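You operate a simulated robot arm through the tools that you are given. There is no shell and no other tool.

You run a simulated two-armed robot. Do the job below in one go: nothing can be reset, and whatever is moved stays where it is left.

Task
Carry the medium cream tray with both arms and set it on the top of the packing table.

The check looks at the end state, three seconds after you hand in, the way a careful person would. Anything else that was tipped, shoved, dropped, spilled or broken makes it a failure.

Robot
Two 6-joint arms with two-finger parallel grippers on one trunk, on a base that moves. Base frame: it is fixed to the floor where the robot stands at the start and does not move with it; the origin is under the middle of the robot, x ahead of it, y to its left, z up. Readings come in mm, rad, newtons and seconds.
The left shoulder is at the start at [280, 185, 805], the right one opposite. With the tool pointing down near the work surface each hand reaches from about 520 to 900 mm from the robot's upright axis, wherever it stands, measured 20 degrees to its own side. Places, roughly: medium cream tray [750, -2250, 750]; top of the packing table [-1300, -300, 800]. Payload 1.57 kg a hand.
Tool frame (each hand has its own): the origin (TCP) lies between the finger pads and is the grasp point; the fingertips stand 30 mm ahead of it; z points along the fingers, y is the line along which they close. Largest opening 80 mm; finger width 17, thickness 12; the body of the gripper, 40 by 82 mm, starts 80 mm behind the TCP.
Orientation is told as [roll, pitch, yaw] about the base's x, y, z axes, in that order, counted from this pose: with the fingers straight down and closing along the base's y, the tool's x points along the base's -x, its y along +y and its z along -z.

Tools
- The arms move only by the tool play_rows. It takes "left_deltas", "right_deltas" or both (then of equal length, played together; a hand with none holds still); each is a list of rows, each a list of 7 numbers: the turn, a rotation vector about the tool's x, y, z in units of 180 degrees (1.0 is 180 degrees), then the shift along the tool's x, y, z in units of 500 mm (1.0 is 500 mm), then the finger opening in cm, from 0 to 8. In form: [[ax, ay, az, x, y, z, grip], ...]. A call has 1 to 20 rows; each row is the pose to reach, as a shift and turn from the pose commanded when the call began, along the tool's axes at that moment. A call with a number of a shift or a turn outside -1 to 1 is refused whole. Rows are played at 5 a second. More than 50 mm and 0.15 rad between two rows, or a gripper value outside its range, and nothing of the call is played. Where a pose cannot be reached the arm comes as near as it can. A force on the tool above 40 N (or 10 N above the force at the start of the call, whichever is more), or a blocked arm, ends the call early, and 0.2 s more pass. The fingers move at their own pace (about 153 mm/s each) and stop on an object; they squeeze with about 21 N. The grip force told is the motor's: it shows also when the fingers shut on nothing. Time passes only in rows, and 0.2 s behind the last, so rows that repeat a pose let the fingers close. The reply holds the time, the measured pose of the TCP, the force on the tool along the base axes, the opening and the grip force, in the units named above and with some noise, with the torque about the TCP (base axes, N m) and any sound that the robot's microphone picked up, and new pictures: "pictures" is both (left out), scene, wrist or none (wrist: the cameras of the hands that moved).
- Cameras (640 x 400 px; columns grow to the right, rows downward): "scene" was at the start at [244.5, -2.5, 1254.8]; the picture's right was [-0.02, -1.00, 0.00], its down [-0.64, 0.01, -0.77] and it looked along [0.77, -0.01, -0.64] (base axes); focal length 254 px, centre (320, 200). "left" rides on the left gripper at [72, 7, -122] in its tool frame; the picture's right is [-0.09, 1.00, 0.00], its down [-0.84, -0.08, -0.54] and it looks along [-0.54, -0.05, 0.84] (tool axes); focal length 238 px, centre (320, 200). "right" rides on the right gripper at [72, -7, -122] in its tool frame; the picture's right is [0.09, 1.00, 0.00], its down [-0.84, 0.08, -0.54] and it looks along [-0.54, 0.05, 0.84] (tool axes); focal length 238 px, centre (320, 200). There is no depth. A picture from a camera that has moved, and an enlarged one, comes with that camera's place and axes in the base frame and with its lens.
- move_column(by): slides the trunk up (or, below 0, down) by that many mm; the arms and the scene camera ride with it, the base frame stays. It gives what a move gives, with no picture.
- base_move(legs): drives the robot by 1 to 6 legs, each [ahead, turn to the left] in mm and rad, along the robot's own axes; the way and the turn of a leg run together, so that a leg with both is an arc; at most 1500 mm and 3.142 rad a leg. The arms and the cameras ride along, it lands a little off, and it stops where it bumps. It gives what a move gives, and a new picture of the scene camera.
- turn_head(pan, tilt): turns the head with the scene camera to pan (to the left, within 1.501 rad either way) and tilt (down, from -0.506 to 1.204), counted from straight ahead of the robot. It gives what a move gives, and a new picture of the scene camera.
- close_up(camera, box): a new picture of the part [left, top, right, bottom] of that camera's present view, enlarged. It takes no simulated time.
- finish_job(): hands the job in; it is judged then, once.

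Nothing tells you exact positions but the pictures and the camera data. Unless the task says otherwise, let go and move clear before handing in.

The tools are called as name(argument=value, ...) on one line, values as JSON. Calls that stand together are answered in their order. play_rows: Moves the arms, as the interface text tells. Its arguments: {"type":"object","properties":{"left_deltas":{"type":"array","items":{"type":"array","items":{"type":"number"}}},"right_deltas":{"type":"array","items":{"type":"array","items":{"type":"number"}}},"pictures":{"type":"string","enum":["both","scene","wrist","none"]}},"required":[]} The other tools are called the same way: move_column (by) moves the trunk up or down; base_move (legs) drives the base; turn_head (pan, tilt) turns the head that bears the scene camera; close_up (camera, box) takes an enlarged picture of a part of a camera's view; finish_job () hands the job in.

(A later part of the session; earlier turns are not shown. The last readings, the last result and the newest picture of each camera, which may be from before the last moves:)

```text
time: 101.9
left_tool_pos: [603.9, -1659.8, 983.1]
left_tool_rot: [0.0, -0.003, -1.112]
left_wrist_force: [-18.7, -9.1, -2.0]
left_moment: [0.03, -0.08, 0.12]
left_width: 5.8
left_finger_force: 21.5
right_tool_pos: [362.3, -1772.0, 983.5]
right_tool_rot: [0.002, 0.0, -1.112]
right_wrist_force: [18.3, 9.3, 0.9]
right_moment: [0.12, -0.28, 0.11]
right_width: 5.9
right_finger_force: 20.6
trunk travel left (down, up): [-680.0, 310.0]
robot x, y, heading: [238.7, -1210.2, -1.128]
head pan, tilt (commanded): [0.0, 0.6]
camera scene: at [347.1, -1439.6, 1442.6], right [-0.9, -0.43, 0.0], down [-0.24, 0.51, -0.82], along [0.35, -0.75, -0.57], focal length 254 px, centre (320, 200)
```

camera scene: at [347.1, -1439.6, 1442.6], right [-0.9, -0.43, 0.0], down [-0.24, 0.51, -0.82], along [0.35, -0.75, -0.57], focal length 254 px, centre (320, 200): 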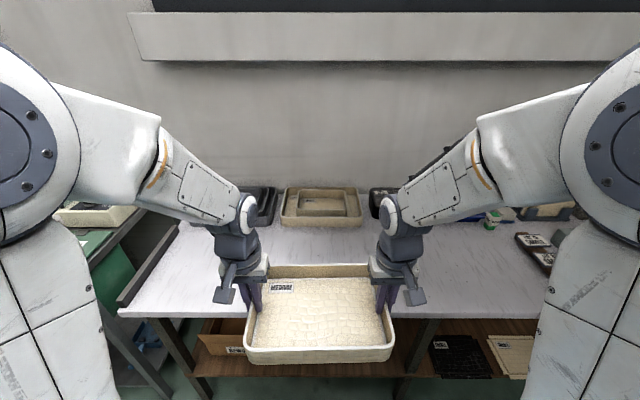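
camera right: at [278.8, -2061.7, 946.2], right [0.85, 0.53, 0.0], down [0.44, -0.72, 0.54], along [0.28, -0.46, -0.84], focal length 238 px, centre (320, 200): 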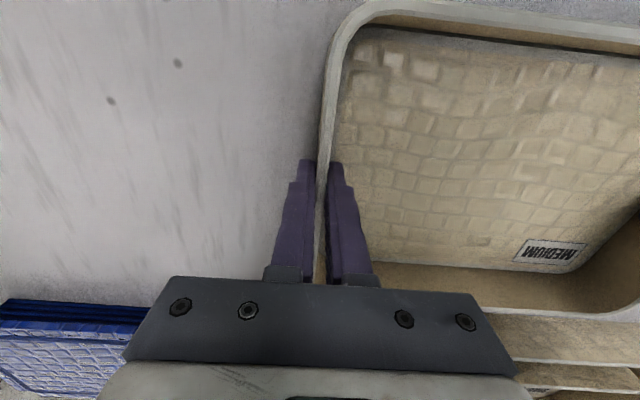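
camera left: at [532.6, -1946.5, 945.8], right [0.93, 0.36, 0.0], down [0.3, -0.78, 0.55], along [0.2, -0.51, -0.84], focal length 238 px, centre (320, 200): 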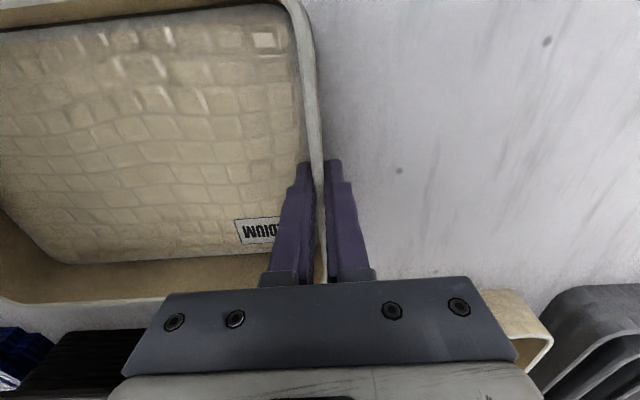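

Backing went fine and the tray is steady. I relieve the 20 N tension between the hands, then continue backing.

play_rows(left_deltas=[[0, 0, 0, 0, -0.0012, 0, 0], [0, 0, 0, 0, -0.0012, 0, 0]], right_deltas=[[0, 0, 0, 0, 0.0012, 0, 0], [0, 0, 0, 0, 0.0012, 0, 0]], pictures="none")

base_move(legs=[[0, -0.15], [-1150, 0]])

```text
time: 102.5
left_tool_pos: [602.9, -1662.2, 984.1]
left_tool_rot: [0.002, -0.005, -1.113]
left_wrist_force: [8.9, 3.2, -3.5]
left_moment: [0.15, -0.21, 0.16]
left_width: 5.7
left_finger_force: 21.2
right_tool_pos: [361.2, -1771.6, 983.3]
right_tool_rot: [-0.001, 0.002, -1.112]
right_wrist_force: [-10.3, -2.8, 1.3]
right_moment: [0.1, -0.36, 0.14]
right_width: 5.7
right_finger_force: 20.6
trunk travel left (down, up): [-680.0, 310.0]
robot x, y, heading: [239.1, -1213.8, -1.132]
head pan, tilt (commanded): [0.0, 0.6]
```

```text
time: 108.9
left_tool_pos: [212.8, -640.7, 983.1]
left_tool_rot: [0.002, -0.004, -1.288]
left_wrist_force: [25.7, 5.5, -2.6]
left_moment: [0.08, -0.22, 0.19]
left_width: 5.8
left_finger_force: 21.6
right_tool_pos: [-43.4, -707.8, 983.8]
right_tool_rot: [-0.001, -0.001, -1.286]
right_wrist_force: [-25.6, -6.0, 0.7]
right_moment: [0.1, -0.29, 0.09]
right_width: 5.8
right_finger_force: 21.3
trunk travel left (down, up): [-680.0, 310.0]
robot x, y, heading: [-63.7, -135.9, -1.302]
head pan, tilt (commanded): [0.0, 0.6]
camera scene: at [-0.5, -378.5, 1442.6], right [-0.96, -0.26, 0.0], down [-0.15, 0.55, -0.82], along [0.22, -0.8, -0.57], focal length 254 px, centre (320, 200)
```

scene: 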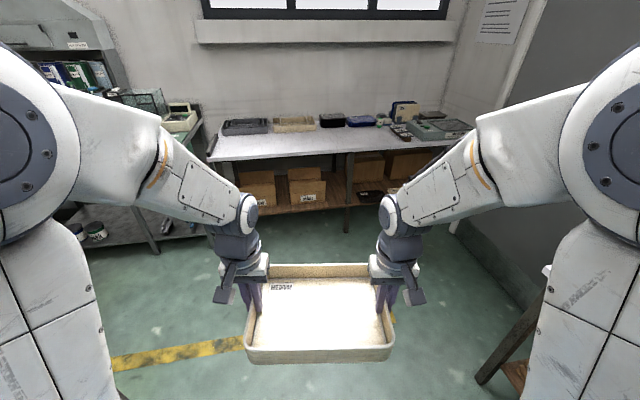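

I'm near the start spot with the tray level. I ease the compression and turn right to face the packing table.

play_rows(left_deltas=[[0, 0, 0, 0, 0.001, 0, 0], [0, 0, 0, 0, 0.001, 0, 0]], right_deltas=[[0, 0, 0, 0, -0.001, 0, 0], [0, 0, 0, 0, -0.001, 0, 0]], pictures="none")

base_move(legs=[[0, -1.401]])

turn_head(pan=0, tilt=0.4)

```text
time: 109.5
left_tool_pos: [212.8, -641.4, 983.9]
left_tool_rot: [0.001, -0.003, -1.289]
left_wrist_force: [-5.8, -2.9, -3.9]
left_moment: [0.0, -0.36, 0.17]
left_width: 5.6
left_finger_force: 21.3
right_tool_pos: [-44.1, -708.7, 982.1]
right_tool_rot: [0.0, 0.0, -1.286]
right_wrist_force: [6.9, 1.7, 1.4]
right_moment: [0.23, -0.46, 0.14]
right_width: 6.1
right_finger_force: 21.6
trunk travel left (down, up): [-680.0, 310.0]
robot x, y, heading: [-64.4, -137.9, -1.305]
head pan, tilt (commanded): [0.0, 0.6]
```

```text
time: 113.3
left_tool_pos: [-509.7, -502.3, 982.8]
left_tool_rot: [0.002, -0.004, -2.677]
left_wrist_force: [-10.4, 20.8, -3.9]
left_moment: [-0.18, -0.22, 0.16]
left_width: 5.6
left_finger_force: 20.6
right_tool_pos: [-622.3, -260.1, 982.4]
right_tool_rot: [0.001, 0.002, -2.676]
right_wrist_force: [10.9, -20.0, 1.2]
right_moment: [-0.55, -0.12, 0.13]
right_width: 5.6
right_finger_force: 21.4
trunk travel left (down, up): [-680.0, 310.0]
robot x, y, heading: [-66.7, -139.7, -2.695]
head pan, tilt (commanded): [0.0, 0.6]
camera scene: at [-290.0, -246.0, 1442.7], right [-0.43, 0.9, 0.0], down [0.51, 0.24, -0.82], along [-0.74, -0.36, -0.57], focal length 254 px, centre (320, 200)
```

scene: 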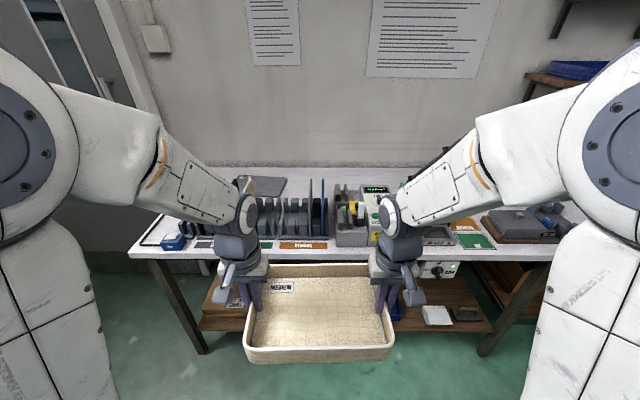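

```text
time: 114.0
left_tool_pos: [-509.6, -502.0, 983.6]
left_tool_rot: [0.003, -0.004, -2.678]
left_wrist_force: [-2.3, 2.3, -4.2]
left_moment: [-0.34, -0.12, 0.21]
left_width: 5.6
left_finger_force: 20.6
right_tool_pos: [-622.0, -260.4, 982.1]
right_tool_rot: [0.001, 0.001, -2.677]
right_wrist_force: [1.6, -0.9, 2.6]
right_moment: [-0.44, -0.24, 0.17]
right_width: 5.8
right_finger_force: 20.5
trunk travel left (down, up): [-680.0, 310.0]
robot x, y, heading: [-62.1, -137.3, -2.69]
head pan, tilt (commanded): [0.0, 0.4]
camera scene: at [-293.8, -247.7, 1460.8], right [-0.43, 0.9, 0.0], down [0.35, 0.17, -0.92], along [-0.83, -0.4, -0.39], focal length 254 px, centre (320, 200)
```

scene: 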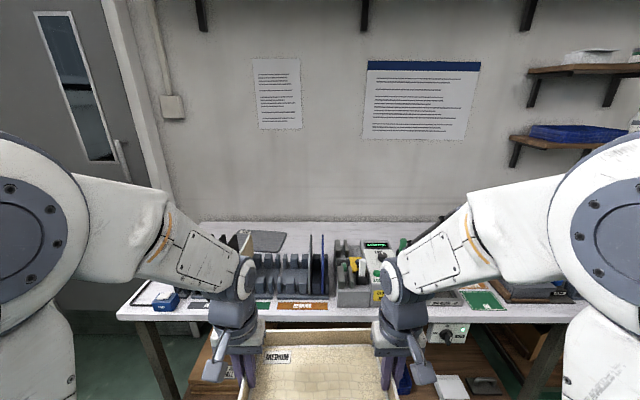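

The table ahead holds dividers, a bin, a controller box and tools. I raise the trunk to look down on it and find free surface.

move_column(by=290)

turn_head(pan=0, tilt=0.55)

```text
time: 117.0
left_tool_pos: [-510.8, -502.4, 1272.9]
left_tool_rot: [0.001, -0.006, -2.677]
left_wrist_force: [-3.5, 3.8, -3.7]
left_moment: [-0.3, -0.14, 0.18]
left_width: 6.0
left_finger_force: 21.2
right_tool_pos: [-622.3, -260.7, 1272.5]
right_tool_rot: [0.001, 0.001, -2.676]
right_wrist_force: [2.2, -4.4, 2.3]
right_moment: [-0.46, -0.24, 0.12]
right_width: 5.8
right_finger_force: 20.8
trunk travel left (down, up): [-970.0, 20.0]
robot x, y, heading: [-61.7, -139.4, -2.697]
head pan, tilt (commanded): [0.0, 0.4]
```

```text
time: 117.7
left_tool_pos: [-509.9, -502.4, 1273.8]
left_tool_rot: [0.0, -0.002, -2.676]
left_wrist_force: [-3.3, 4.4, -4.2]
left_moment: [-0.27, -0.16, 0.22]
left_width: 5.7
left_finger_force: 20.9
right_tool_pos: [-621.7, -260.6, 1272.1]
right_tool_rot: [0.001, 0.0, -2.677]
right_wrist_force: [3.2, -5.0, 2.4]
right_moment: [-0.47, -0.22, 0.12]
right_width: 5.8
right_finger_force: 20.2
trunk travel left (down, up): [-970.0, 20.0]
robot x, y, heading: [-65.0, -136.3, -2.695]
head pan, tilt (commanded): [0.0, 0.55]
camera scene: at [-291.3, -246.5, 1737.2], right [-0.43, 0.9, 0.0], down [0.47, 0.23, -0.85], along [-0.77, -0.37, -0.52], focal length 254 px, centre (320, 200)
```

scene: 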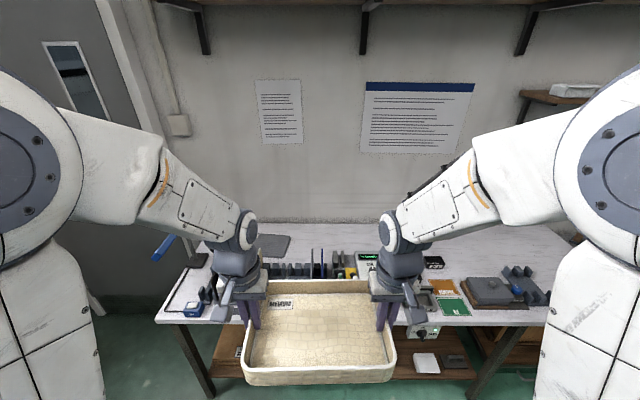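

close_up(camera="scene", box=[150, 210, 570, 330])

close_up(camera="left", box=[0, 0, 640, 400])

close_up(camera="right", box=[0, 0, 640, 400])

```text
1.52 times, centred on (360, 270) of scene
camera zoom: at [-291.3, -246.5, 1737.2], right [-0.43, 0.9, 0.0], down [0.47, 0.23, -0.85], along [-0.77, -0.37, -0.52], focal length 387 px, centre (259, 93)
```

zoom: 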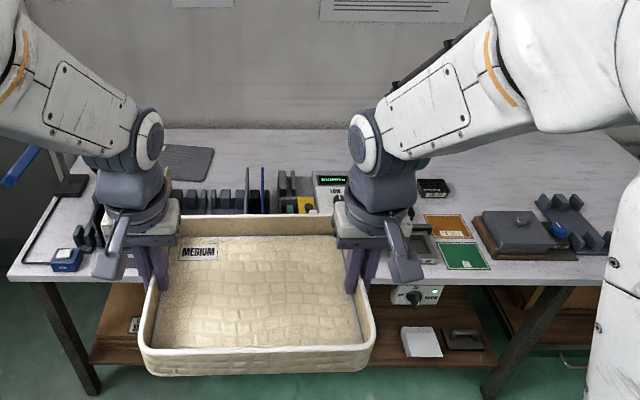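

```text
1.00 times, centred on (320, 200) of left (not enlarged: the box is as wide or as high as the picture)
camera zoom: at [-443.4, -475.1, 1395.1], right [0.36, -0.93, 0.0], down [-0.78, -0.3, 0.55], along [-0.51, -0.2, -0.84], focal length 238 px, centre (320, 200)
```

zoom: 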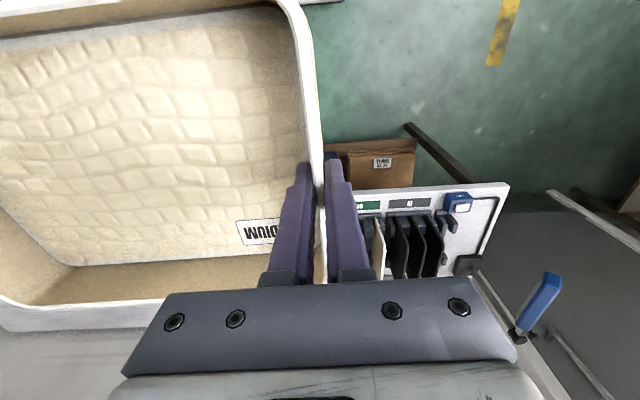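

```text
1.00 times, centred on (320, 200) of right (not enlarged: the box is as wide or as high as the picture)
camera zoom: at [-561.2, -222.0, 1394.1], right [0.53, -0.85, 0.0], down [-0.71, -0.45, 0.54], along [-0.46, -0.29, -0.84], focal length 238 px, centre (320, 200)
```

zoom: 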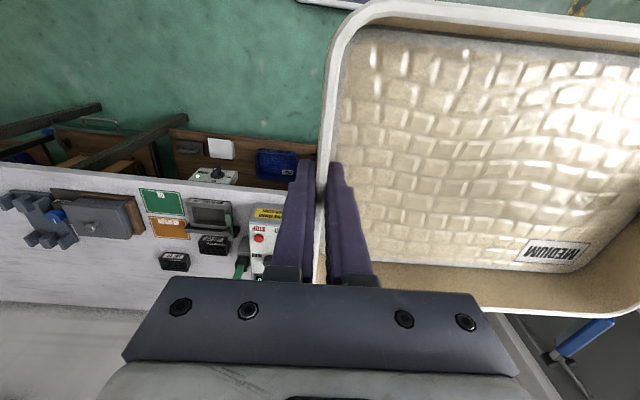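

The front half of the table is full, but the rear half looks free, especially behind the grey toolbox toward the right end. I look there more closely.

turn_head(pan=-0.55, tilt=0.6)

turn_head(pan=-1.4, tilt=0.6)

turn_head(pan=0.6, tilt=0.6)

```text
time: 118.6
left_tool_pos: [-510.8, -501.8, 1273.2]
left_tool_rot: [0.001, -0.004, -2.677]
left_wrist_force: [-4.8, 6.0, -3.9]
left_moment: [-0.28, -0.11, 0.19]
left_width: 5.8
left_finger_force: 21.2
right_tool_pos: [-622.9, -260.5, 1272.6]
right_tool_rot: [0.0, -0.001, -2.675]
right_wrist_force: [3.9, -5.1, 2.3]
right_moment: [-0.42, -0.22, 0.14]
right_width: 5.8
right_finger_force: 21.4
trunk travel left (down, up): [-970.0, 20.0]
robot x, y, heading: [-61.5, -137.8, -2.701]
head pan, tilt (commanded): [-0.55, 0.6]
camera scene: at [-298.2, -198.7, 1732.7], right [0.1, 0.99, 0.0], down [0.56, -0.06, -0.83], along [-0.82, 0.08, -0.56], focal length 254 px, centre (320, 200)
```

scene: 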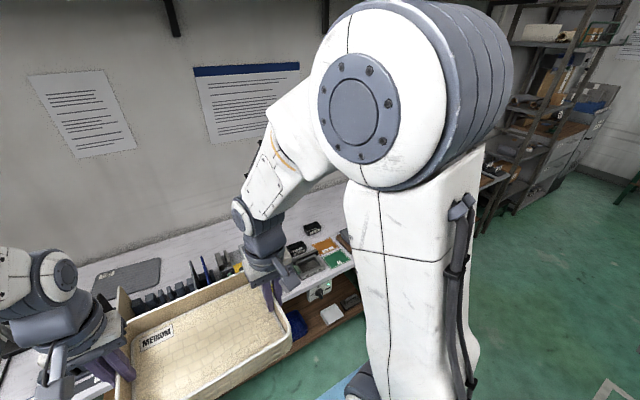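

```text
time: 119.8
left_tool_pos: [-509.2, -502.0, 1273.9]
left_tool_rot: [0.002, -0.004, -2.679]
left_wrist_force: [-4.2, 5.8, -3.7]
left_moment: [-0.29, -0.14, 0.22]
left_width: 5.8
left_finger_force: 21.3
right_tool_pos: [-621.5, -261.1, 1272.0]
right_tool_rot: [0.0, 0.001, -2.676]
right_wrist_force: [3.7, -5.4, 2.1]
right_moment: [-0.42, -0.19, 0.12]
right_width: 5.6
right_finger_force: 21.0
trunk travel left (down, up): [-970.0, 20.0]
robot x, y, heading: [-64.3, -135.8, -2.691]
head pan, tilt (commanded): [-1.4, 0.6]
camera scene: at [-261.5, -135.7, 1732.7], right [0.81, 0.58, 0.0], down [0.33, -0.46, -0.83], along [-0.48, 0.67, -0.56], focal length 254 px, centre (320, 200)
```

scene: 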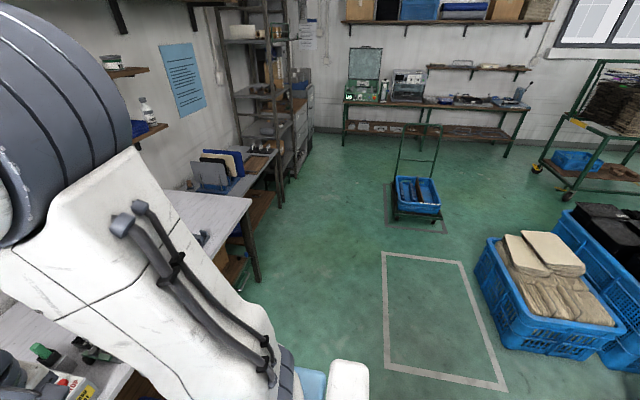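

```text
time: 121.7
left_tool_pos: [-509.7, -501.7, 1273.8]
left_tool_rot: [0.001, -0.003, -2.678]
left_wrist_force: [-4.8, 4.9, -3.4]
left_moment: [-0.26, -0.1, 0.21]
left_width: 5.8
left_finger_force: 20.9
right_tool_pos: [-621.3, -261.3, 1272.3]
right_tool_rot: [0.001, 0.0, -2.675]
right_wrist_force: [4.4, -5.5, 1.9]
right_moment: [-0.42, -0.23, 0.11]
right_width: 5.8
right_finger_force: 20.3
trunk travel left (down, up): [-970.0, 20.0]
robot x, y, heading: [-63.2, -135.3, -2.701]
head pan, tilt (commanded): [0.6, 0.6]
camera scene: at [-254.6, -284.3, 1732.7], right [-0.87, 0.5, 0.0], down [0.28, 0.49, -0.83], along [-0.41, -0.71, -0.56], focal length 254 px, centre (320, 200)
```

scene: 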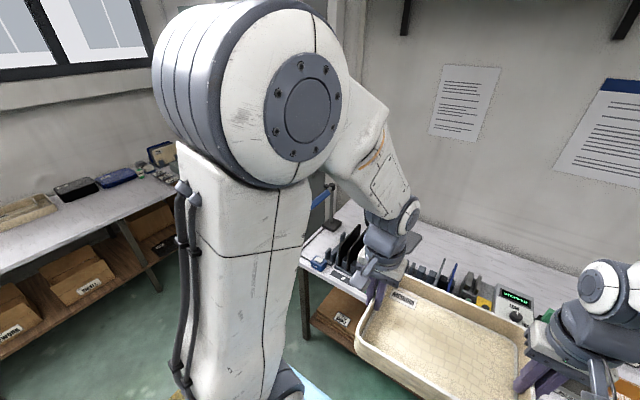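

Behind the toolbox, near the table's right end, the rear area is clear. I shift about 800 mm to the right by turning, driving and turning back, with the tray held high.

turn_head(pan=0, tilt=0.55)

base_move(legs=[[0, -1.345]])

```text
time: 122.7
left_tool_pos: [-509.0, -501.5, 1274.1]
left_tool_rot: [0.001, -0.002, -2.678]
left_wrist_force: [-3.5, 5.9, -3.9]
left_moment: [-0.24, -0.11, 0.22]
left_width: 5.7
left_finger_force: 21.3
right_tool_pos: [-622.6, -261.0, 1273.0]
right_tool_rot: [0.001, 0.001, -2.674]
right_wrist_force: [4.5, -6.6, 1.8]
right_moment: [-0.4, -0.21, 0.17]
right_width: 5.9
right_finger_force: 20.9
trunk travel left (down, up): [-970.0, 20.0]
robot x, y, heading: [-63.3, -135.5, -2.694]
head pan, tilt (commanded): [0.0, 0.55]
camera scene: at [-291.3, -246.6, 1737.2], right [-0.43, 0.9, 0.0], down [0.47, 0.23, -0.85], along [-0.77, -0.37, -0.52], focal length 254 px, centre (320, 200)
```

scene: 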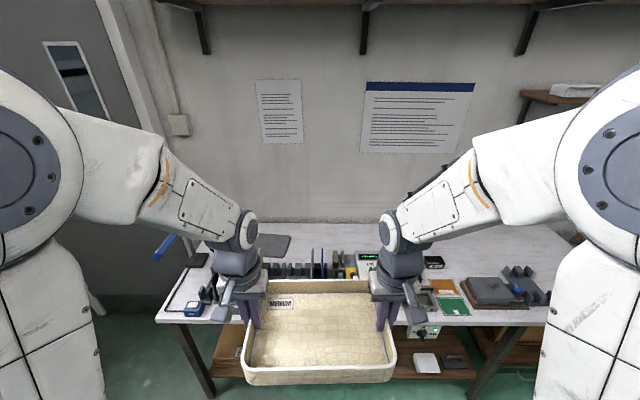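

```text
time: 126.5
left_tool_pos: [-519.9, 213.6, 1275.1]
left_tool_rot: [0.001, -0.003, 2.264]
left_wrist_force: [5.5, 5.8, -3.5]
left_moment: [-0.19, 0.21, 0.21]
left_width: 5.9
left_finger_force: 21.1
right_tool_pos: [-310.0, 376.1, 1271.4]
right_tool_rot: [0.001, 0.001, 2.265]
right_wrist_force: [-5.5, -5.9, 1.7]
right_moment: [-0.32, 0.38, 0.09]
right_width: 5.6
right_finger_force: 21.0
trunk travel left (down, up): [-970.0, 20.0]
robot x, y, heading: [-63.3, -137.7, 2.246]
head pan, tilt (commanded): [0.0, 0.55]
camera scene: at [-221.8, 56.8, 1737.2], right [0.78, 0.62, 0.0], down [0.33, -0.41, -0.85], along [-0.53, 0.67, -0.52], focal length 254 px, centre (320, 200)
```

scene: 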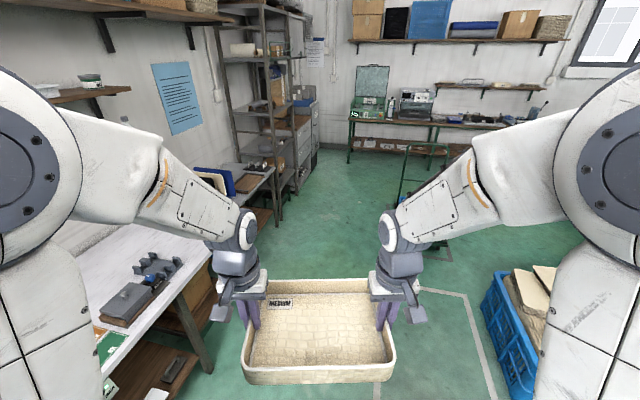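

The right part of the packing table is visible: toolbox and grey rack at the front corner, free surface behind. I zoom in to measure.

close_up(camera="scene", box=[30, 200, 230, 325])

close_up(camera="left", box=[0, 0, 640, 400])

```text
3.20 times, centred on (130, 262) of scene
camera zoom: at [-221.8, 56.8, 1737.2], right [0.78, 0.62, 0.0], down [0.33, -0.41, -0.85], along [-0.53, 0.67, -0.52], focal length 813 px, centre (928, 0)
```

zoom: 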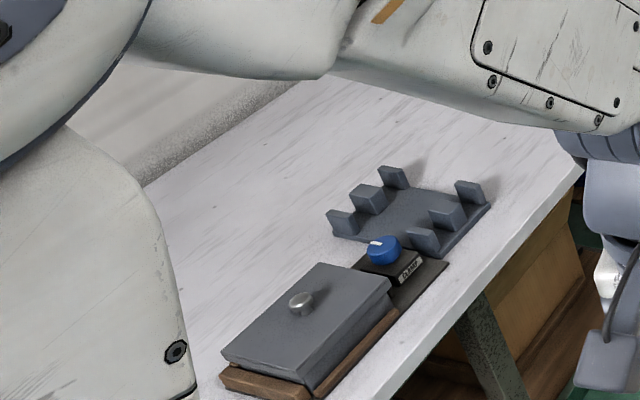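

```text
1.00 times, centred on (320, 200) of left (not enlarged: the box is as wide or as high as the picture)
camera zoom: at [-480.1, 153.4, 1395.2], right [-0.82, -0.57, 0.0], down [-0.47, 0.69, 0.55], along [-0.31, 0.45, -0.84], focal length 238 px, centre (320, 200)
```

zoom: 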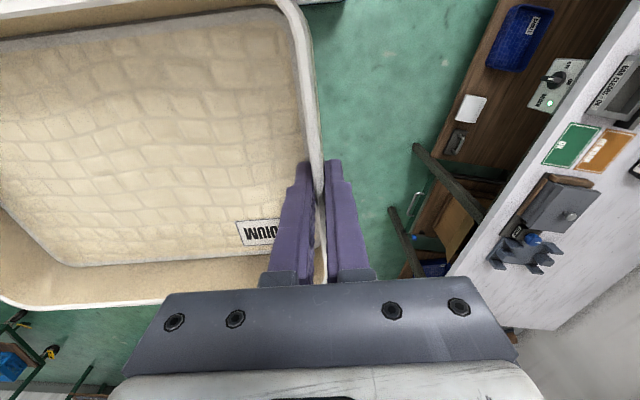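

I estimate the toolbox and rack end about 190–265 mm behind the table's front edge, leaving roughly 370 mm of free depth behind them. I drive along to face that spot and turn back toward the table.

base_move(legs=[[861, 0], [0, 1.334]])

```text
time: 134.3
left_tool_pos: [-1057.4, 182.7, 1274.5]
left_tool_rot: [0.002, -0.003, -2.69]
left_wrist_force: [-2.7, 1.2, -3.3]
left_moment: [-0.23, -0.07, 0.18]
left_width: 5.7
left_finger_force: 21.2
right_tool_pos: [-1166.1, 425.7, 1272.3]
right_tool_rot: [-0.001, 0.002, -2.69]
right_wrist_force: [2.1, -2.2, 1.2]
right_moment: [-0.36, -0.19, 0.1]
right_width: 5.7
right_finger_force: 21.1
trunk travel left (down, up): [-970.0, 20.0]
robot x, y, heading: [-606.1, 539.8, -2.711]
head pan, tilt (commanded): [0.0, 0.55]
camera scene: at [-835.9, 434.5, 1737.2], right [-0.42, 0.91, 0.0], down [0.47, 0.22, -0.85], along [-0.77, -0.36, -0.52], focal length 254 px, centre (320, 200)
```

scene: 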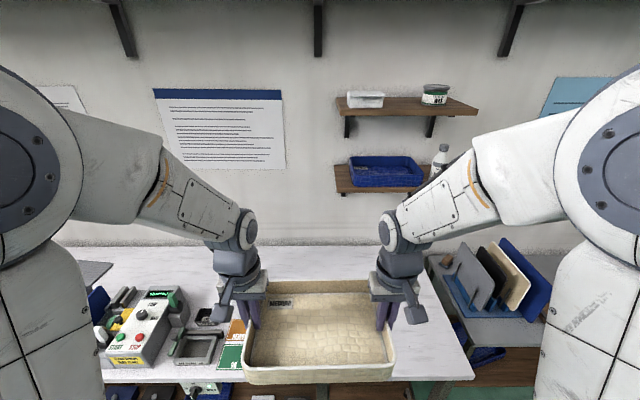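

I'm facing the right part of the table, with the tray high. Wall shelves sit further right, above. I zoom in to check the landing area between the hands and the wall.

close_up(camera="scene", box=[80, 230, 480, 390])

close_up(camera="left", box=[0, 0, 640, 400])

close_up(camera="right", box=[0, 0, 640, 400])

```text
1.60 times, centred on (280, 310) of scene
camera zoom: at [-835.9, 434.5, 1737.2], right [-0.42, 0.91, 0.0], down [0.47, 0.22, -0.85], along [-0.77, -0.36, -0.52], focal length 406 px, centre (384, 24)
```

zoom: 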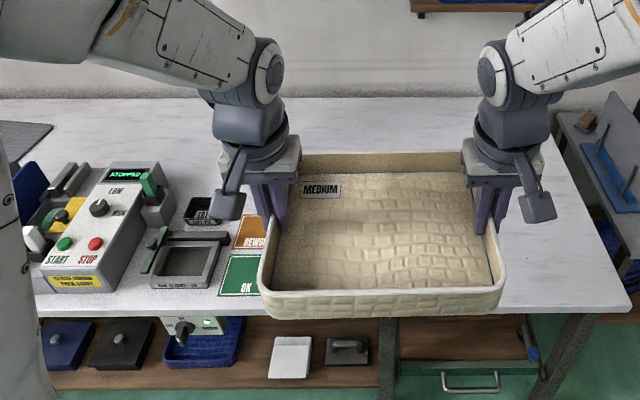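

```text
1.00 times, centred on (320, 200) of left (not enlarged: the box is as wide or as high as the picture)
camera zoom: at [-991.4, 208.2, 1395.1], right [0.35, -0.94, 0.0], down [-0.79, -0.29, 0.55], along [-0.51, -0.19, -0.84], focal length 238 px, centre (320, 200)
```

zoom: 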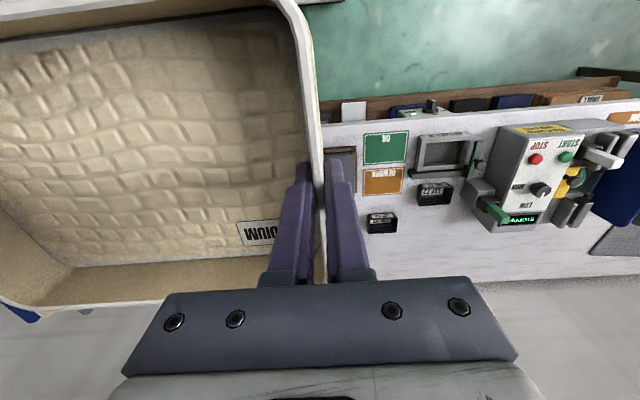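

```text
1.00 times, centred on (320, 200) of right (not enlarged: the box is as wide or as high as the picture)
camera zoom: at [-1105.3, 463.0, 1394.1], right [0.52, -0.86, 0.0], down [-0.72, -0.44, 0.54], along [-0.46, -0.28, -0.84], focal length 238 px, centre (320, 200)
```

zoom: 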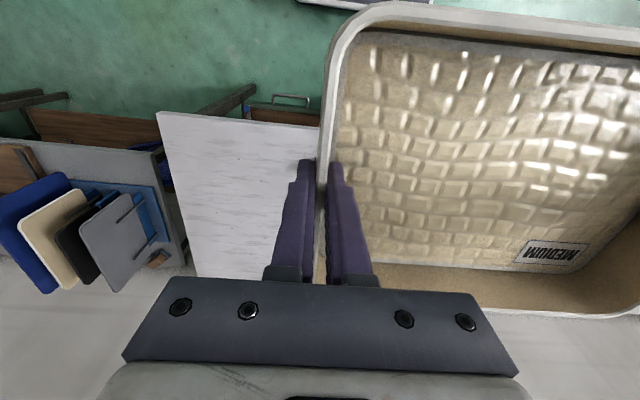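

The table behind the toolbox and rack is free to the wall, and the small black box ends 115 mm left of where the tray will go. I lower the trunk by 250 mm, still clearing the items, and drive 240 mm closer.

move_column(by=-250)

base_move(legs=[[160, 0.008]])

turn_head(pan=0, tilt=0.7)

```text
time: 136.9
left_tool_pos: [-1058.2, 182.2, 1023.1]
left_tool_rot: [0.002, -0.002, -2.691]
left_wrist_force: [-1.6, 0.3, -3.1]
left_moment: [-0.26, -0.04, 0.17]
left_width: 5.8
left_finger_force: 20.6
right_tool_pos: [-1166.9, 425.0, 1021.7]
right_tool_rot: [0.0, 0.0, -2.69]
right_wrist_force: [1.6, -1.0, 1.1]
right_moment: [-0.39, -0.19, 0.1]
right_width: 5.8
right_finger_force: 20.9
trunk travel left (down, up): [-720.0, 270.0]
robot x, y, heading: [-607.0, 540.6, -2.709]
head pan, tilt (commanded): [0.0, 0.55]
```

```text
time: 138.3
left_tool_pos: [-1199.4, 114.1, 1023.8]
left_tool_rot: [0.001, -0.002, -2.688]
left_wrist_force: [-1.5, 0.3, -3.0]
left_moment: [-0.21, -0.1, 0.15]
left_width: 5.9
left_finger_force: 21.0
right_tool_pos: [-1308.1, 356.1, 1023.7]
right_tool_rot: [0.002, 0.001, -2.685]
right_wrist_force: [1.7, 0.3, 1.9]
right_moment: [-0.41, -0.17, 0.11]
right_width: 5.9
right_finger_force: 20.8
trunk travel left (down, up): [-720.0, 270.0]
robot x, y, heading: [-751.4, 471.2, -2.705]
head pan, tilt (commanded): [0.0, 0.55]
camera scene: at [-978.1, 367.0, 1487.2], right [-0.42, 0.91, 0.0], down [0.47, 0.22, -0.85], along [-0.77, -0.36, -0.52], focal length 254 px, centre (320, 200)
```

scene: 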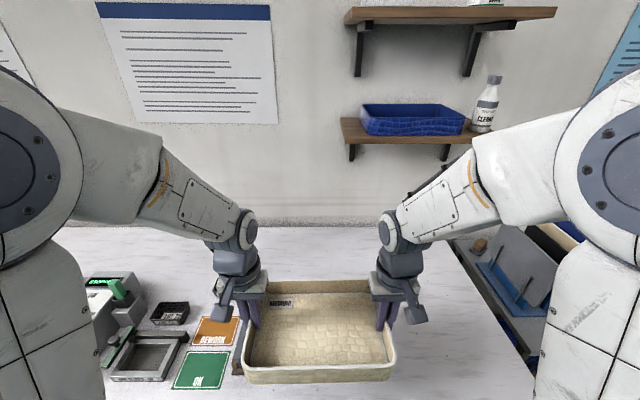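

```text
time: 139.0
left_tool_pos: [-1199.0, 114.3, 1022.8]
left_tool_rot: [0.001, -0.003, -2.687]
left_wrist_force: [-1.3, 0.4, -3.9]
left_moment: [-0.24, -0.09, 0.2]
left_width: 5.9
left_finger_force: 20.7
right_tool_pos: [-1309.2, 356.2, 1022.3]
right_tool_rot: [-0.002, 0.0, -2.684]
right_wrist_force: [1.4, -0.2, 1.7]
right_moment: [-0.39, -0.19, 0.13]
right_width: 5.9
right_finger_force: 21.0
trunk travel left (down, up): [-720.0, 270.0]
robot x, y, heading: [-749.8, 473.7, -2.708]
head pan, tilt (commanded): [0.0, 0.7]
camera scene: at [-974.2, 368.9, 1474.1], right [-0.42, 0.91, 0.0], down [0.58, 0.27, -0.77], along [-0.69, -0.32, -0.64], focal length 254 px, centre (320, 200)
```

scene: 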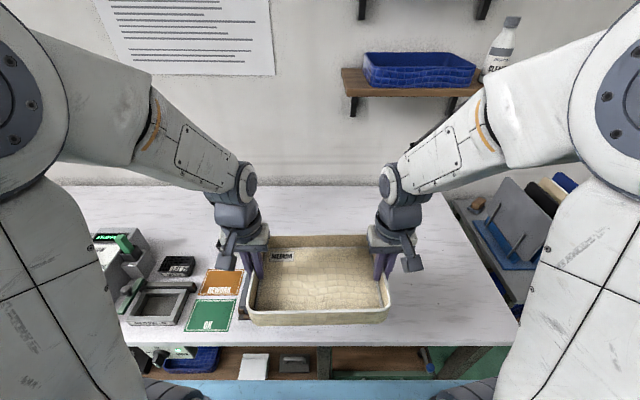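

The landing spot between the toolbox/rack and the wall is clear, and the wall shelf is higher and to the right. I move 80 mm closer, then lower the trunk another 50 mm.

base_move(legs=[[80, 0.004]])

move_column(by=-50)

close_up(camera="scene", box=[100, 160, 540, 400])

close_up(camera="left", box=[0, 0, 640, 400])

close_up(camera="right", box=[0, 0, 640, 400])

```text
time: 140.1
left_tool_pos: [-1271.4, 78.2, 1022.9]
left_tool_rot: [0.001, -0.004, -2.683]
left_wrist_force: [-1.4, -0.2, -3.2]
left_moment: [-0.23, -0.04, 0.2]
left_width: 5.7
left_finger_force: 20.7
right_tool_pos: [-1382.6, 319.2, 1022.6]
right_tool_rot: [0.0, 0.0, -2.683]
right_wrist_force: [2.0, 1.0, 1.9]
right_moment: [-0.35, -0.2, 0.1]
right_width: 5.9
right_finger_force: 20.6
trunk travel left (down, up): [-720.0, 270.0]
robot x, y, heading: [-827.7, 436.5, -2.702]
head pan, tilt (commanded): [0.0, 0.7]
camera scene: at [-1046.8, 334.0, 1474.1], right [-0.43, 0.9, 0.0], down [0.58, 0.27, -0.77], along [-0.69, -0.33, -0.64], focal length 254 px, centre (320, 200)
```

scene: 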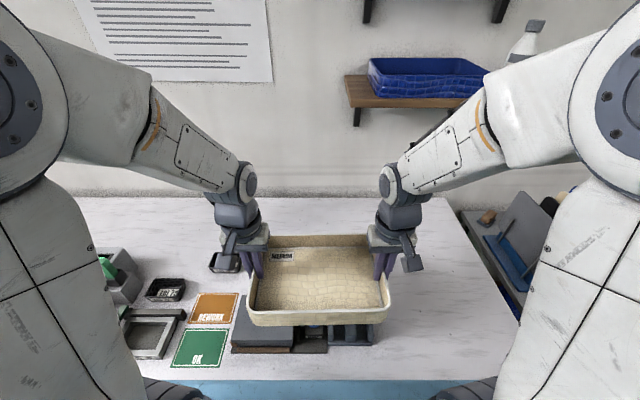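

```text
time: 141.0
left_tool_pos: [-1271.9, 78.4, 972.9]
left_tool_rot: [0.0, -0.004, -2.685]
left_wrist_force: [-0.7, 0.7, -3.8]
left_moment: [-0.19, -0.07, 0.19]
left_width: 6.0
left_finger_force: 21.1
right_tool_pos: [-1383.4, 320.1, 972.7]
right_tool_rot: [0.001, 0.001, -2.679]
right_wrist_force: [0.6, -1.3, 1.5]
right_moment: [-0.36, -0.17, 0.08]
right_width: 5.7
right_finger_force: 21.0
trunk travel left (down, up): [-670.0, 320.0]
robot x, y, heading: [-825.0, 437.9, -2.706]
head pan, tilt (commanded): [0.0, 0.7]
```

```text
1.45 times, centred on (320, 280) of scene
camera zoom: at [-1047.2, 333.8, 1424.1], right [-0.43, 0.9, 0.0], down [0.58, 0.27, -0.76], along [-0.69, -0.33, -0.64], focal length 369 px, centre (320, 84)
```

zoom: 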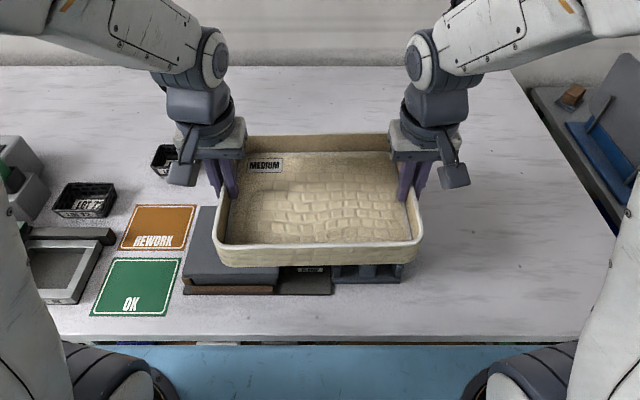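

```text
1.00 times, centred on (320, 200) of left (not enlarged: the box is as wide or as high as the picture)
camera zoom: at [-1205.1, 104.0, 1095.1], right [0.36, -0.93, 0.0], down [-0.78, -0.3, 0.55], along [-0.51, -0.2, -0.84], focal length 238 px, centre (320, 200)
```

zoom: 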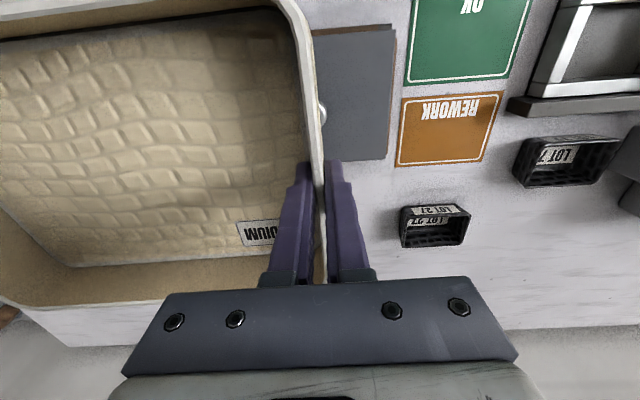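

```text
1.00 times, centred on (320, 200) of right (not enlarged: the box is as wide or as high as the picture)
camera zoom: at [-1321.3, 357.8, 1094.1], right [0.53, -0.85, 0.0], down [-0.72, -0.44, 0.54], along [-0.46, -0.28, -0.84], focal length 238 px, centre (320, 200)
```

zoom: 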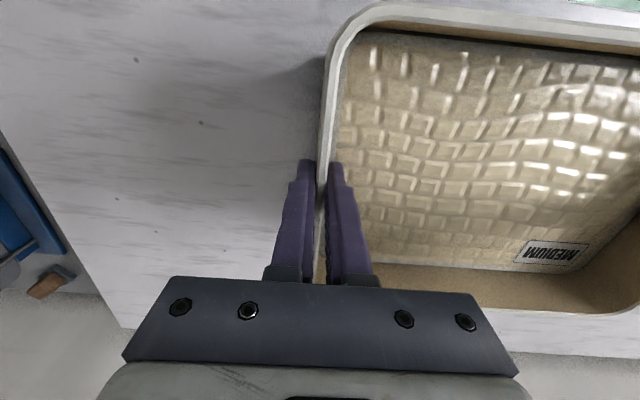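

Toolbox top is about z 856, and the tray bottom is at about 930. I reach the tray forward over the toolbox and rack, then down a little behind them, staying below the wall shelf.

play_rows(left_deltas=[[0, 0, 0, -0.02, -0.0004, 0.02, 0], [0, 0, 0, -0.08, -0.0016, 0.04, 0], [0, 0, 0, -0.15, -0.003, 0.04, 0], [0, 0, 0, -0.22, -0.0044, 0.04, 0], [0, 0, 0, -0.29, -0.0058, 0.04, 0], [0, 0, 0, -0.36, -0.0072, 0.04, 0], [0, 0, 0, -0.424, -0.0085, 0.04, 0], [0, 0, 0, -0.424, -0.0085, 0.04, 0]], right_deltas=[[0, 0, 0, -0.02, -0.0004, 0.02, 0], [0, 0, 0, -0.08, -0.0016, 0.04, 0], [0, 0, 0, -0.15, -0.003, 0.04, 0], [0, 0, 0, -0.22, -0.0044, 0.04, 0], [0, 0, 0, -0.29, -0.0058, 0.04, 0], [0, 0, 0, -0.36, -0.0072, 0.04, 0], [0, 0, 0, -0.424, -0.0085, 0.04, 0], [0, 0, 0, -0.424, -0.0085, 0.04, 0]])

```text
time: 142.8
left_tool_pos: [-1464.8, -12.8, 953.9]
left_tool_rot: [0.0, -0.002, -2.682]
left_wrist_force: [2.5, -8.0, -5.4]
left_moment: [-0.62, -0.18, 0.11]
left_width: 5.9
left_finger_force: 20.6
right_tool_pos: [-1575.4, 228.7, 951.7]
right_tool_rot: [-0.003, -0.002, -2.681]
right_wrist_force: [-2.9, 7.3, 3.5]
right_moment: [-0.5, -0.34, 0.04]
right_width: 6.2
right_finger_force: 20.7
trunk travel left (down, up): [-670.0, 320.0]
robot x, y, heading: [-824.1, 440.9, -2.703]
head pan, tilt (commanded): [0.0, 0.7]
camera scene: at [-1047.6, 333.6, 1423.9], right [-0.43, 0.9, 0.0], down [0.58, 0.27, -0.76], along [-0.69, -0.33, -0.64], focal length 254 px, centre (320, 200)
camera right: at [-1514.1, 266.9, 1072.4], right [0.52, -0.85, 0.0], down [-0.72, -0.44, 0.54], along [-0.46, -0.28, -0.84], focal length 238 px, centre (320, 200)
camera left: at [-1398.4, 13.3, 1075.4], right [0.36, -0.93, 0.0], down [-0.78, -0.3, 0.54], along [-0.51, -0.2, -0.84], focal length 238 px, centre (320, 200)
```

scene: 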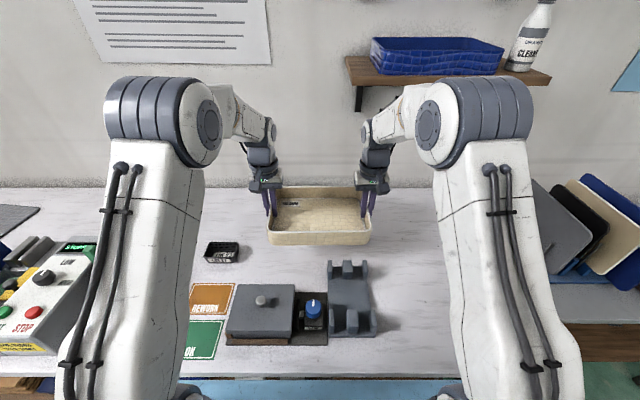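
right: 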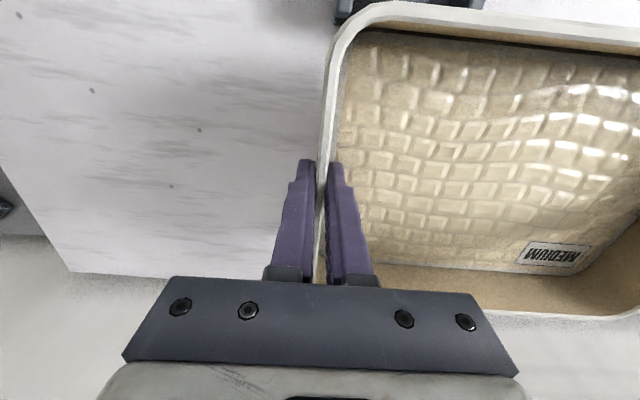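
left: 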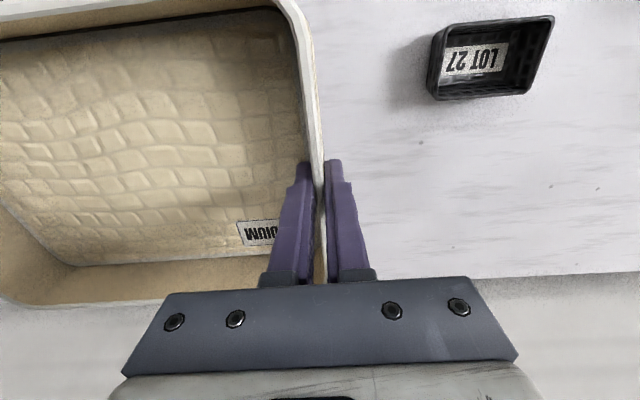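

The tray is past the rack, over the free rear area with about 130 mm to the wall and 90 mm to the small LOT box. I go 65 mm further in and down to about 30 mm above the expected surface.

play_rows(left_deltas=[[0, 0, 0, -0.05, -0.001, 0.02, 0], [0, 0, 0, -0.1, -0.002, 0.05, 0], [0, 0, 0, -0.13, -0.0026, 0.09, 0], [0, 0, 0, -0.13, -0.0026, 0.12, 0], [0, 0, 0, -0.13, -0.0026, 0.14, 0], [0, 0, 0, -0.13, -0.0026, 0.14, 0]], right_deltas=[[0, 0, 0, -0.05, -0.001, 0.02, 0], [0, 0, 0, -0.1, -0.002, 0.05, 0], [0, 0, 0, -0.13, -0.0026, 0.09, 0], [0, 0, 0, -0.13, -0.0026, 0.12, 0], [0, 0, 0, -0.13, -0.0026, 0.14, 0], [0, 0, 0, -0.13, -0.0026, 0.14, 0]])

```text
time: 144.2
left_tool_pos: [-1523.8, -40.6, 882.2]
left_tool_rot: [0.0, -0.004, -2.683]
left_wrist_force: [-0.2, -1.8, -4.5]
left_moment: [-0.57, 0.16, 0.15]
left_width: 5.7
left_finger_force: 20.7
right_tool_pos: [-1634.6, 201.2, 882.0]
right_tool_rot: [0.002, 0.002, -2.681]
right_wrist_force: [-0.3, 2.5, 2.9]
right_moment: [-0.26, -0.55, 0.06]
right_width: 5.5
right_finger_force: 21.1
trunk travel left (down, up): [-670.0, 320.0]
robot x, y, heading: [-826.6, 439.6, -2.702]
head pan, tilt (commanded): [0.0, 0.7]
camera scene: at [-1047.5, 333.7, 1424.0], right [-0.43, 0.9, 0.0], down [0.58, 0.27, -0.76], along [-0.69, -0.33, -0.64], focal length 254 px, centre (320, 200)
camera right: at [-1572.8, 239.4, 1003.4], right [0.53, -0.85, 0.0], down [-0.72, -0.44, 0.54], along [-0.46, -0.28, -0.84], focal length 238 px, centre (320, 200)
camera left: at [-1456.7, -14.5, 1004.9], right [0.36, -0.93, 0.0], down [-0.78, -0.3, 0.55], along [-0.51, -0.2, -0.84], focal length 238 px, centre (320, 200)
```

scene: 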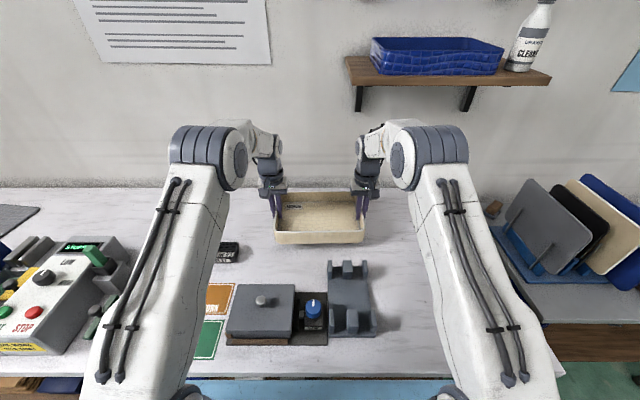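
right: 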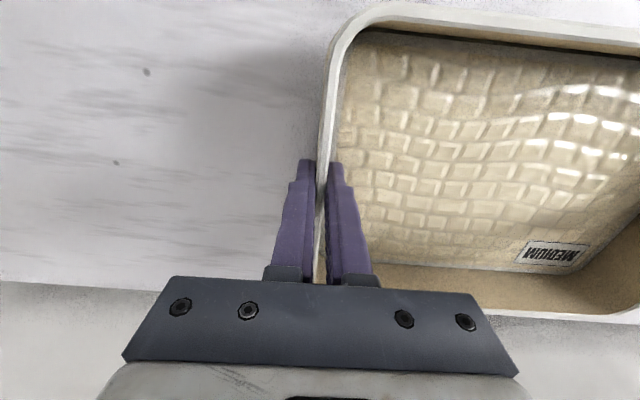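
left: 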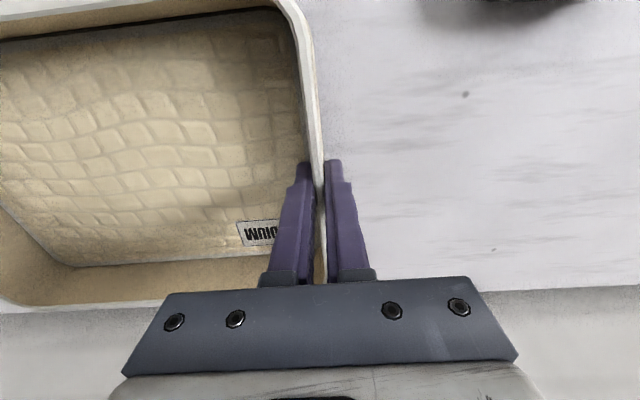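

The tray hangs level above the free spot. I descend in small steps watching for contact.

play_rows(left_deltas=[[0, 0, 0, 0, 0, 0.01, 0], [0, 0, 0, 0, 0, 0.02, 0], [0, 0, 0, 0, 0, 0.03, 0], [0, 0, 0, 0, 0, 0.03, 0]], right_deltas=[[0, 0, 0, 0, 0, 0.01, 0], [0, 0, 0, 0, 0, 0.02, 0], [0, 0, 0, 0, 0, 0.03, 0], [0, 0, 0, 0, 0, 0.03, 0]], pictures="scene")

close_up(camera="scene", box=[230, 170, 410, 280])

```text
time: 145.2
left_tool_pos: [-1522.9, -40.3, 868.7]
left_tool_rot: [0.002, -0.004, -2.683]
left_wrist_force: [-0.6, -1.8, -5.6]
left_moment: [-0.63, 0.06, 0.11]
left_width: 5.7
left_finger_force: 20.9
right_tool_pos: [-1633.1, 201.4, 867.8]
right_tool_rot: [0.002, 0.0, -2.681]
right_wrist_force: [-0.1, 1.9, 3.4]
right_moment: [-0.41, -0.54, 0.07]
right_width: 5.7
right_finger_force: 21.2
trunk travel left (down, up): [-670.0, 320.0]
robot x, y, heading: [-824.1, 435.2, -2.705]
head pan, tilt (commanded): [0.0, 0.7]
camera scene: at [-1047.4, 333.7, 1424.0], right [-0.43, 0.9, 0.0], down [0.58, 0.27, -0.76], along [-0.69, -0.33, -0.64], focal length 254 px, centre (320, 200)
```

scene: 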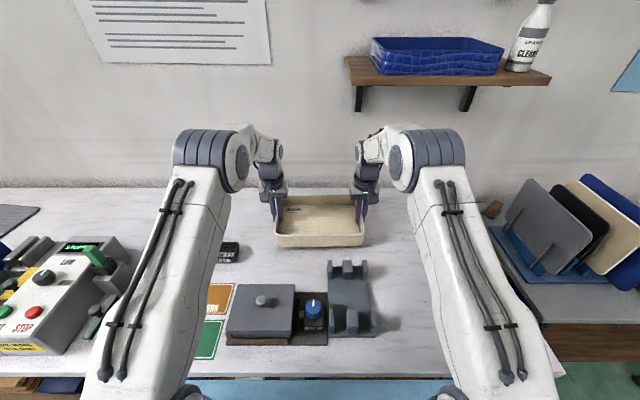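

```text
3.56 times, centred on (320, 225) of scene
camera zoom: at [-1047.4, 333.7, 1424.0], right [-0.43, 0.9, 0.0], down [0.58, 0.27, -0.76], along [-0.69, -0.33, -0.64], focal length 903 px, centre (320, 111)
```

zoom: 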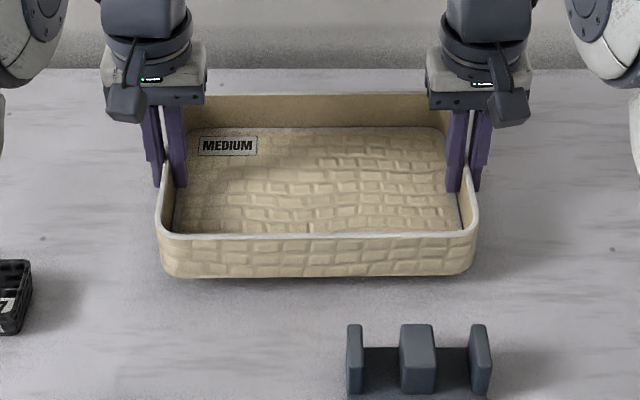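

It is still a little above the surface. I continue with 3 mm steps.

play_rows(left_deltas=[[0, 0, 0, 0, 0, 0.006, 0], [0, 0, 0, 0, 0, 0.012, 0], [0, 0, 0, 0, 0, 0.018, 0], [0, 0, 0, 0, 0, 0.018, 0]], right_deltas=[[0, 0, 0, 0, 0, 0.006, 0], [0, 0, 0, 0, 0, 0.012, 0], [0, 0, 0, 0, 0, 0.018, 0], [0, 0, 0, 0, 0, 0.018, 0]], pictures="none")

play_rows(left_deltas=[[0, 0, 0, 0, 0, 0.005, 0], [0, 0, 0, 0, 0, 0.01, 0], [0, 0, 0, 0, 0, 0.01, 0]], right_deltas=[[0, 0, 0, 0, 0, 0.005, 0], [0, 0, 0, 0, 0, 0.01, 0], [0, 0, 0, 0, 0, 0.01, 0]], pictures="none")

```text
time: 146.2
left_tool_pos: [-1524.0, -41.5, 859.8]
left_tool_rot: [0.002, -0.003, -2.682]
left_wrist_force: [0.7, -2.2, -4.1]
left_moment: [-0.26, -0.37, 0.1]
left_width: 5.7
left_finger_force: 20.9
right_tool_pos: [-1632.7, 201.1, 857.8]
right_tool_rot: [0.001, 0.003, -2.682]
right_wrist_force: [-1.6, 1.9, 2.6]
right_moment: [-0.6, -0.03, 0.04]
right_width: 6.1
right_finger_force: 21.0
trunk travel left (down, up): [-670.0, 320.0]
robot x, y, heading: [-829.2, 436.6, -2.701]
head pan, tilt (commanded): [0.0, 0.7]
```

```text
time: 147.0
left_tool_pos: [-1523.6, -41.0, 855.4]
left_tool_rot: [0.003, -0.004, -2.684]
left_wrist_force: [-0.2, -1.2, -5.0]
left_moment: [-0.27, -0.41, 0.12]
left_width: 5.9
left_finger_force: 21.6
right_tool_pos: [-1631.7, 201.6, 853.1]
right_tool_rot: [-0.001, -0.001, -2.681]
right_wrist_force: [0.2, 1.5, 2.1]
right_moment: [-0.59, 0.04, 0.05]
right_width: 6.0
right_finger_force: 20.9
trunk travel left (down, up): [-670.0, 320.0]
robot x, y, heading: [-825.3, 439.8, -2.704]
head pan, tilt (commanded): [0.0, 0.7]
```

play_rows(left_deltas=[[0, 0, 0, 0, 0, 0.004, 0], [0, 0, 0, 0, 0, 0.008, 0], [0, 0, 0, 0, 0, 0.008, 0]], right_deltas=[[0, 0, 0, 0, 0, 0.004, 0], [0, 0, 0, 0, 0, 0.008, 0], [0, 0, 0, 0, 0, 0.008, 0]], pictures="none")

play_rows(left_deltas=[[0, 0, 0, 0, 0, 0.003, 0], [0, 0, 0, 0, 0, 0.006, 0], [0, 0, 0, 0, 0, 0.006, 0]], right_deltas=[[0, 0, 0, 0, 0, 0.003, 0], [0, 0, 0, 0, 0, 0.006, 0], [0, 0, 0, 0, 0, 0.006, 0]], pictures="none")

```text
time: 147.8
left_tool_pos: [-1522.9, -40.8, 851.3]
left_tool_rot: [0.001, -0.003, -2.683]
left_wrist_force: [0.9, -0.3, -3.8]
left_moment: [-0.24, -0.35, 0.12]
left_width: 6.0
left_finger_force: 21.4
right_tool_pos: [-1633.2, 201.7, 849.9]
right_tool_rot: [0.0, 0.0, -2.68]
right_wrist_force: [0.0, 1.5, 2.7]
right_moment: [-0.54, -0.02, 0.09]
right_width: 5.7
right_finger_force: 21.4
trunk travel left (down, up): [-670.0, 320.0]
robot x, y, heading: [-826.1, 443.6, -2.701]
head pan, tilt (commanded): [0.0, 0.7]
```

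```text
time: 148.6
left_tool_pos: [-1523.4, -40.8, 849.6]
left_tool_rot: [0.002, -0.004, -2.681]
left_wrist_force: [0.2, -2.1, -5.2]
left_moment: [-0.36, -0.15, 0.11]
left_width: 5.8
left_finger_force: 20.7
right_tool_pos: [-1633.1, 201.3, 846.8]
right_tool_rot: [0.0, 0.0, -2.681]
right_wrist_force: [-1.3, 2.3, 3.6]
right_moment: [-0.48, -0.26, 0.07]
right_width: 5.7
right_finger_force: 21.0
trunk travel left (down, up): [-670.0, 320.0]
robot x, y, heading: [-824.0, 440.4, -2.703]
head pan, tilt (commanded): [0.0, 0.7]
```

play_rows(left_deltas=[[0, 0, 0, 0, 0, 0.004, 0], [0, 0, 0, 0, 0, 0.006, 0], [0, 0, 0, 0, 0, 0.006, 0]], right_deltas=[[0, 0, 0, 0, 0, 0.004, 0], [0, 0, 0, 0, 0, 0.006, 0], [0, 0, 0, 0, 0, 0.006, 0]], pictures="none")

close_up(camera="scene", box=[250, 190, 390, 275])

```text
time: 149.4
left_tool_pos: [-1523.8, -41.2, 846.5]
left_tool_rot: [0.002, -0.005, -2.682]
left_wrist_force: [1.5, -4.1, -4.5]
left_moment: [-0.62, 0.34, 0.1]
left_width: 5.9
left_finger_force: 21.1
right_tool_pos: [-1634.1, 202.1, 843.4]
right_tool_rot: [0.0, 0.001, -2.681]
right_wrist_force: [-0.6, 4.3, 7.8]
right_moment: [-0.44, -0.27, 0.04]
right_width: 5.8
right_finger_force: 20.7
trunk travel left (down, up): [-670.0, 320.0]
robot x, y, heading: [-823.6, 437.9, -2.705]
head pan, tilt (commanded): [0.0, 0.7]
```

```text
4.57 times, centred on (320, 232) of scene
camera zoom: at [-1047.1, 333.8, 1424.2], right [-0.43, 0.9, 0.0], down [0.58, 0.27, -0.77], along [-0.69, -0.33, -0.64], focal length 1161 px, centre (320, 51)
```

zoom: 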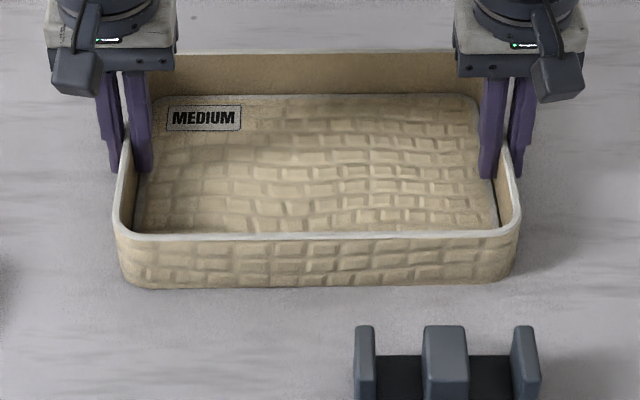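

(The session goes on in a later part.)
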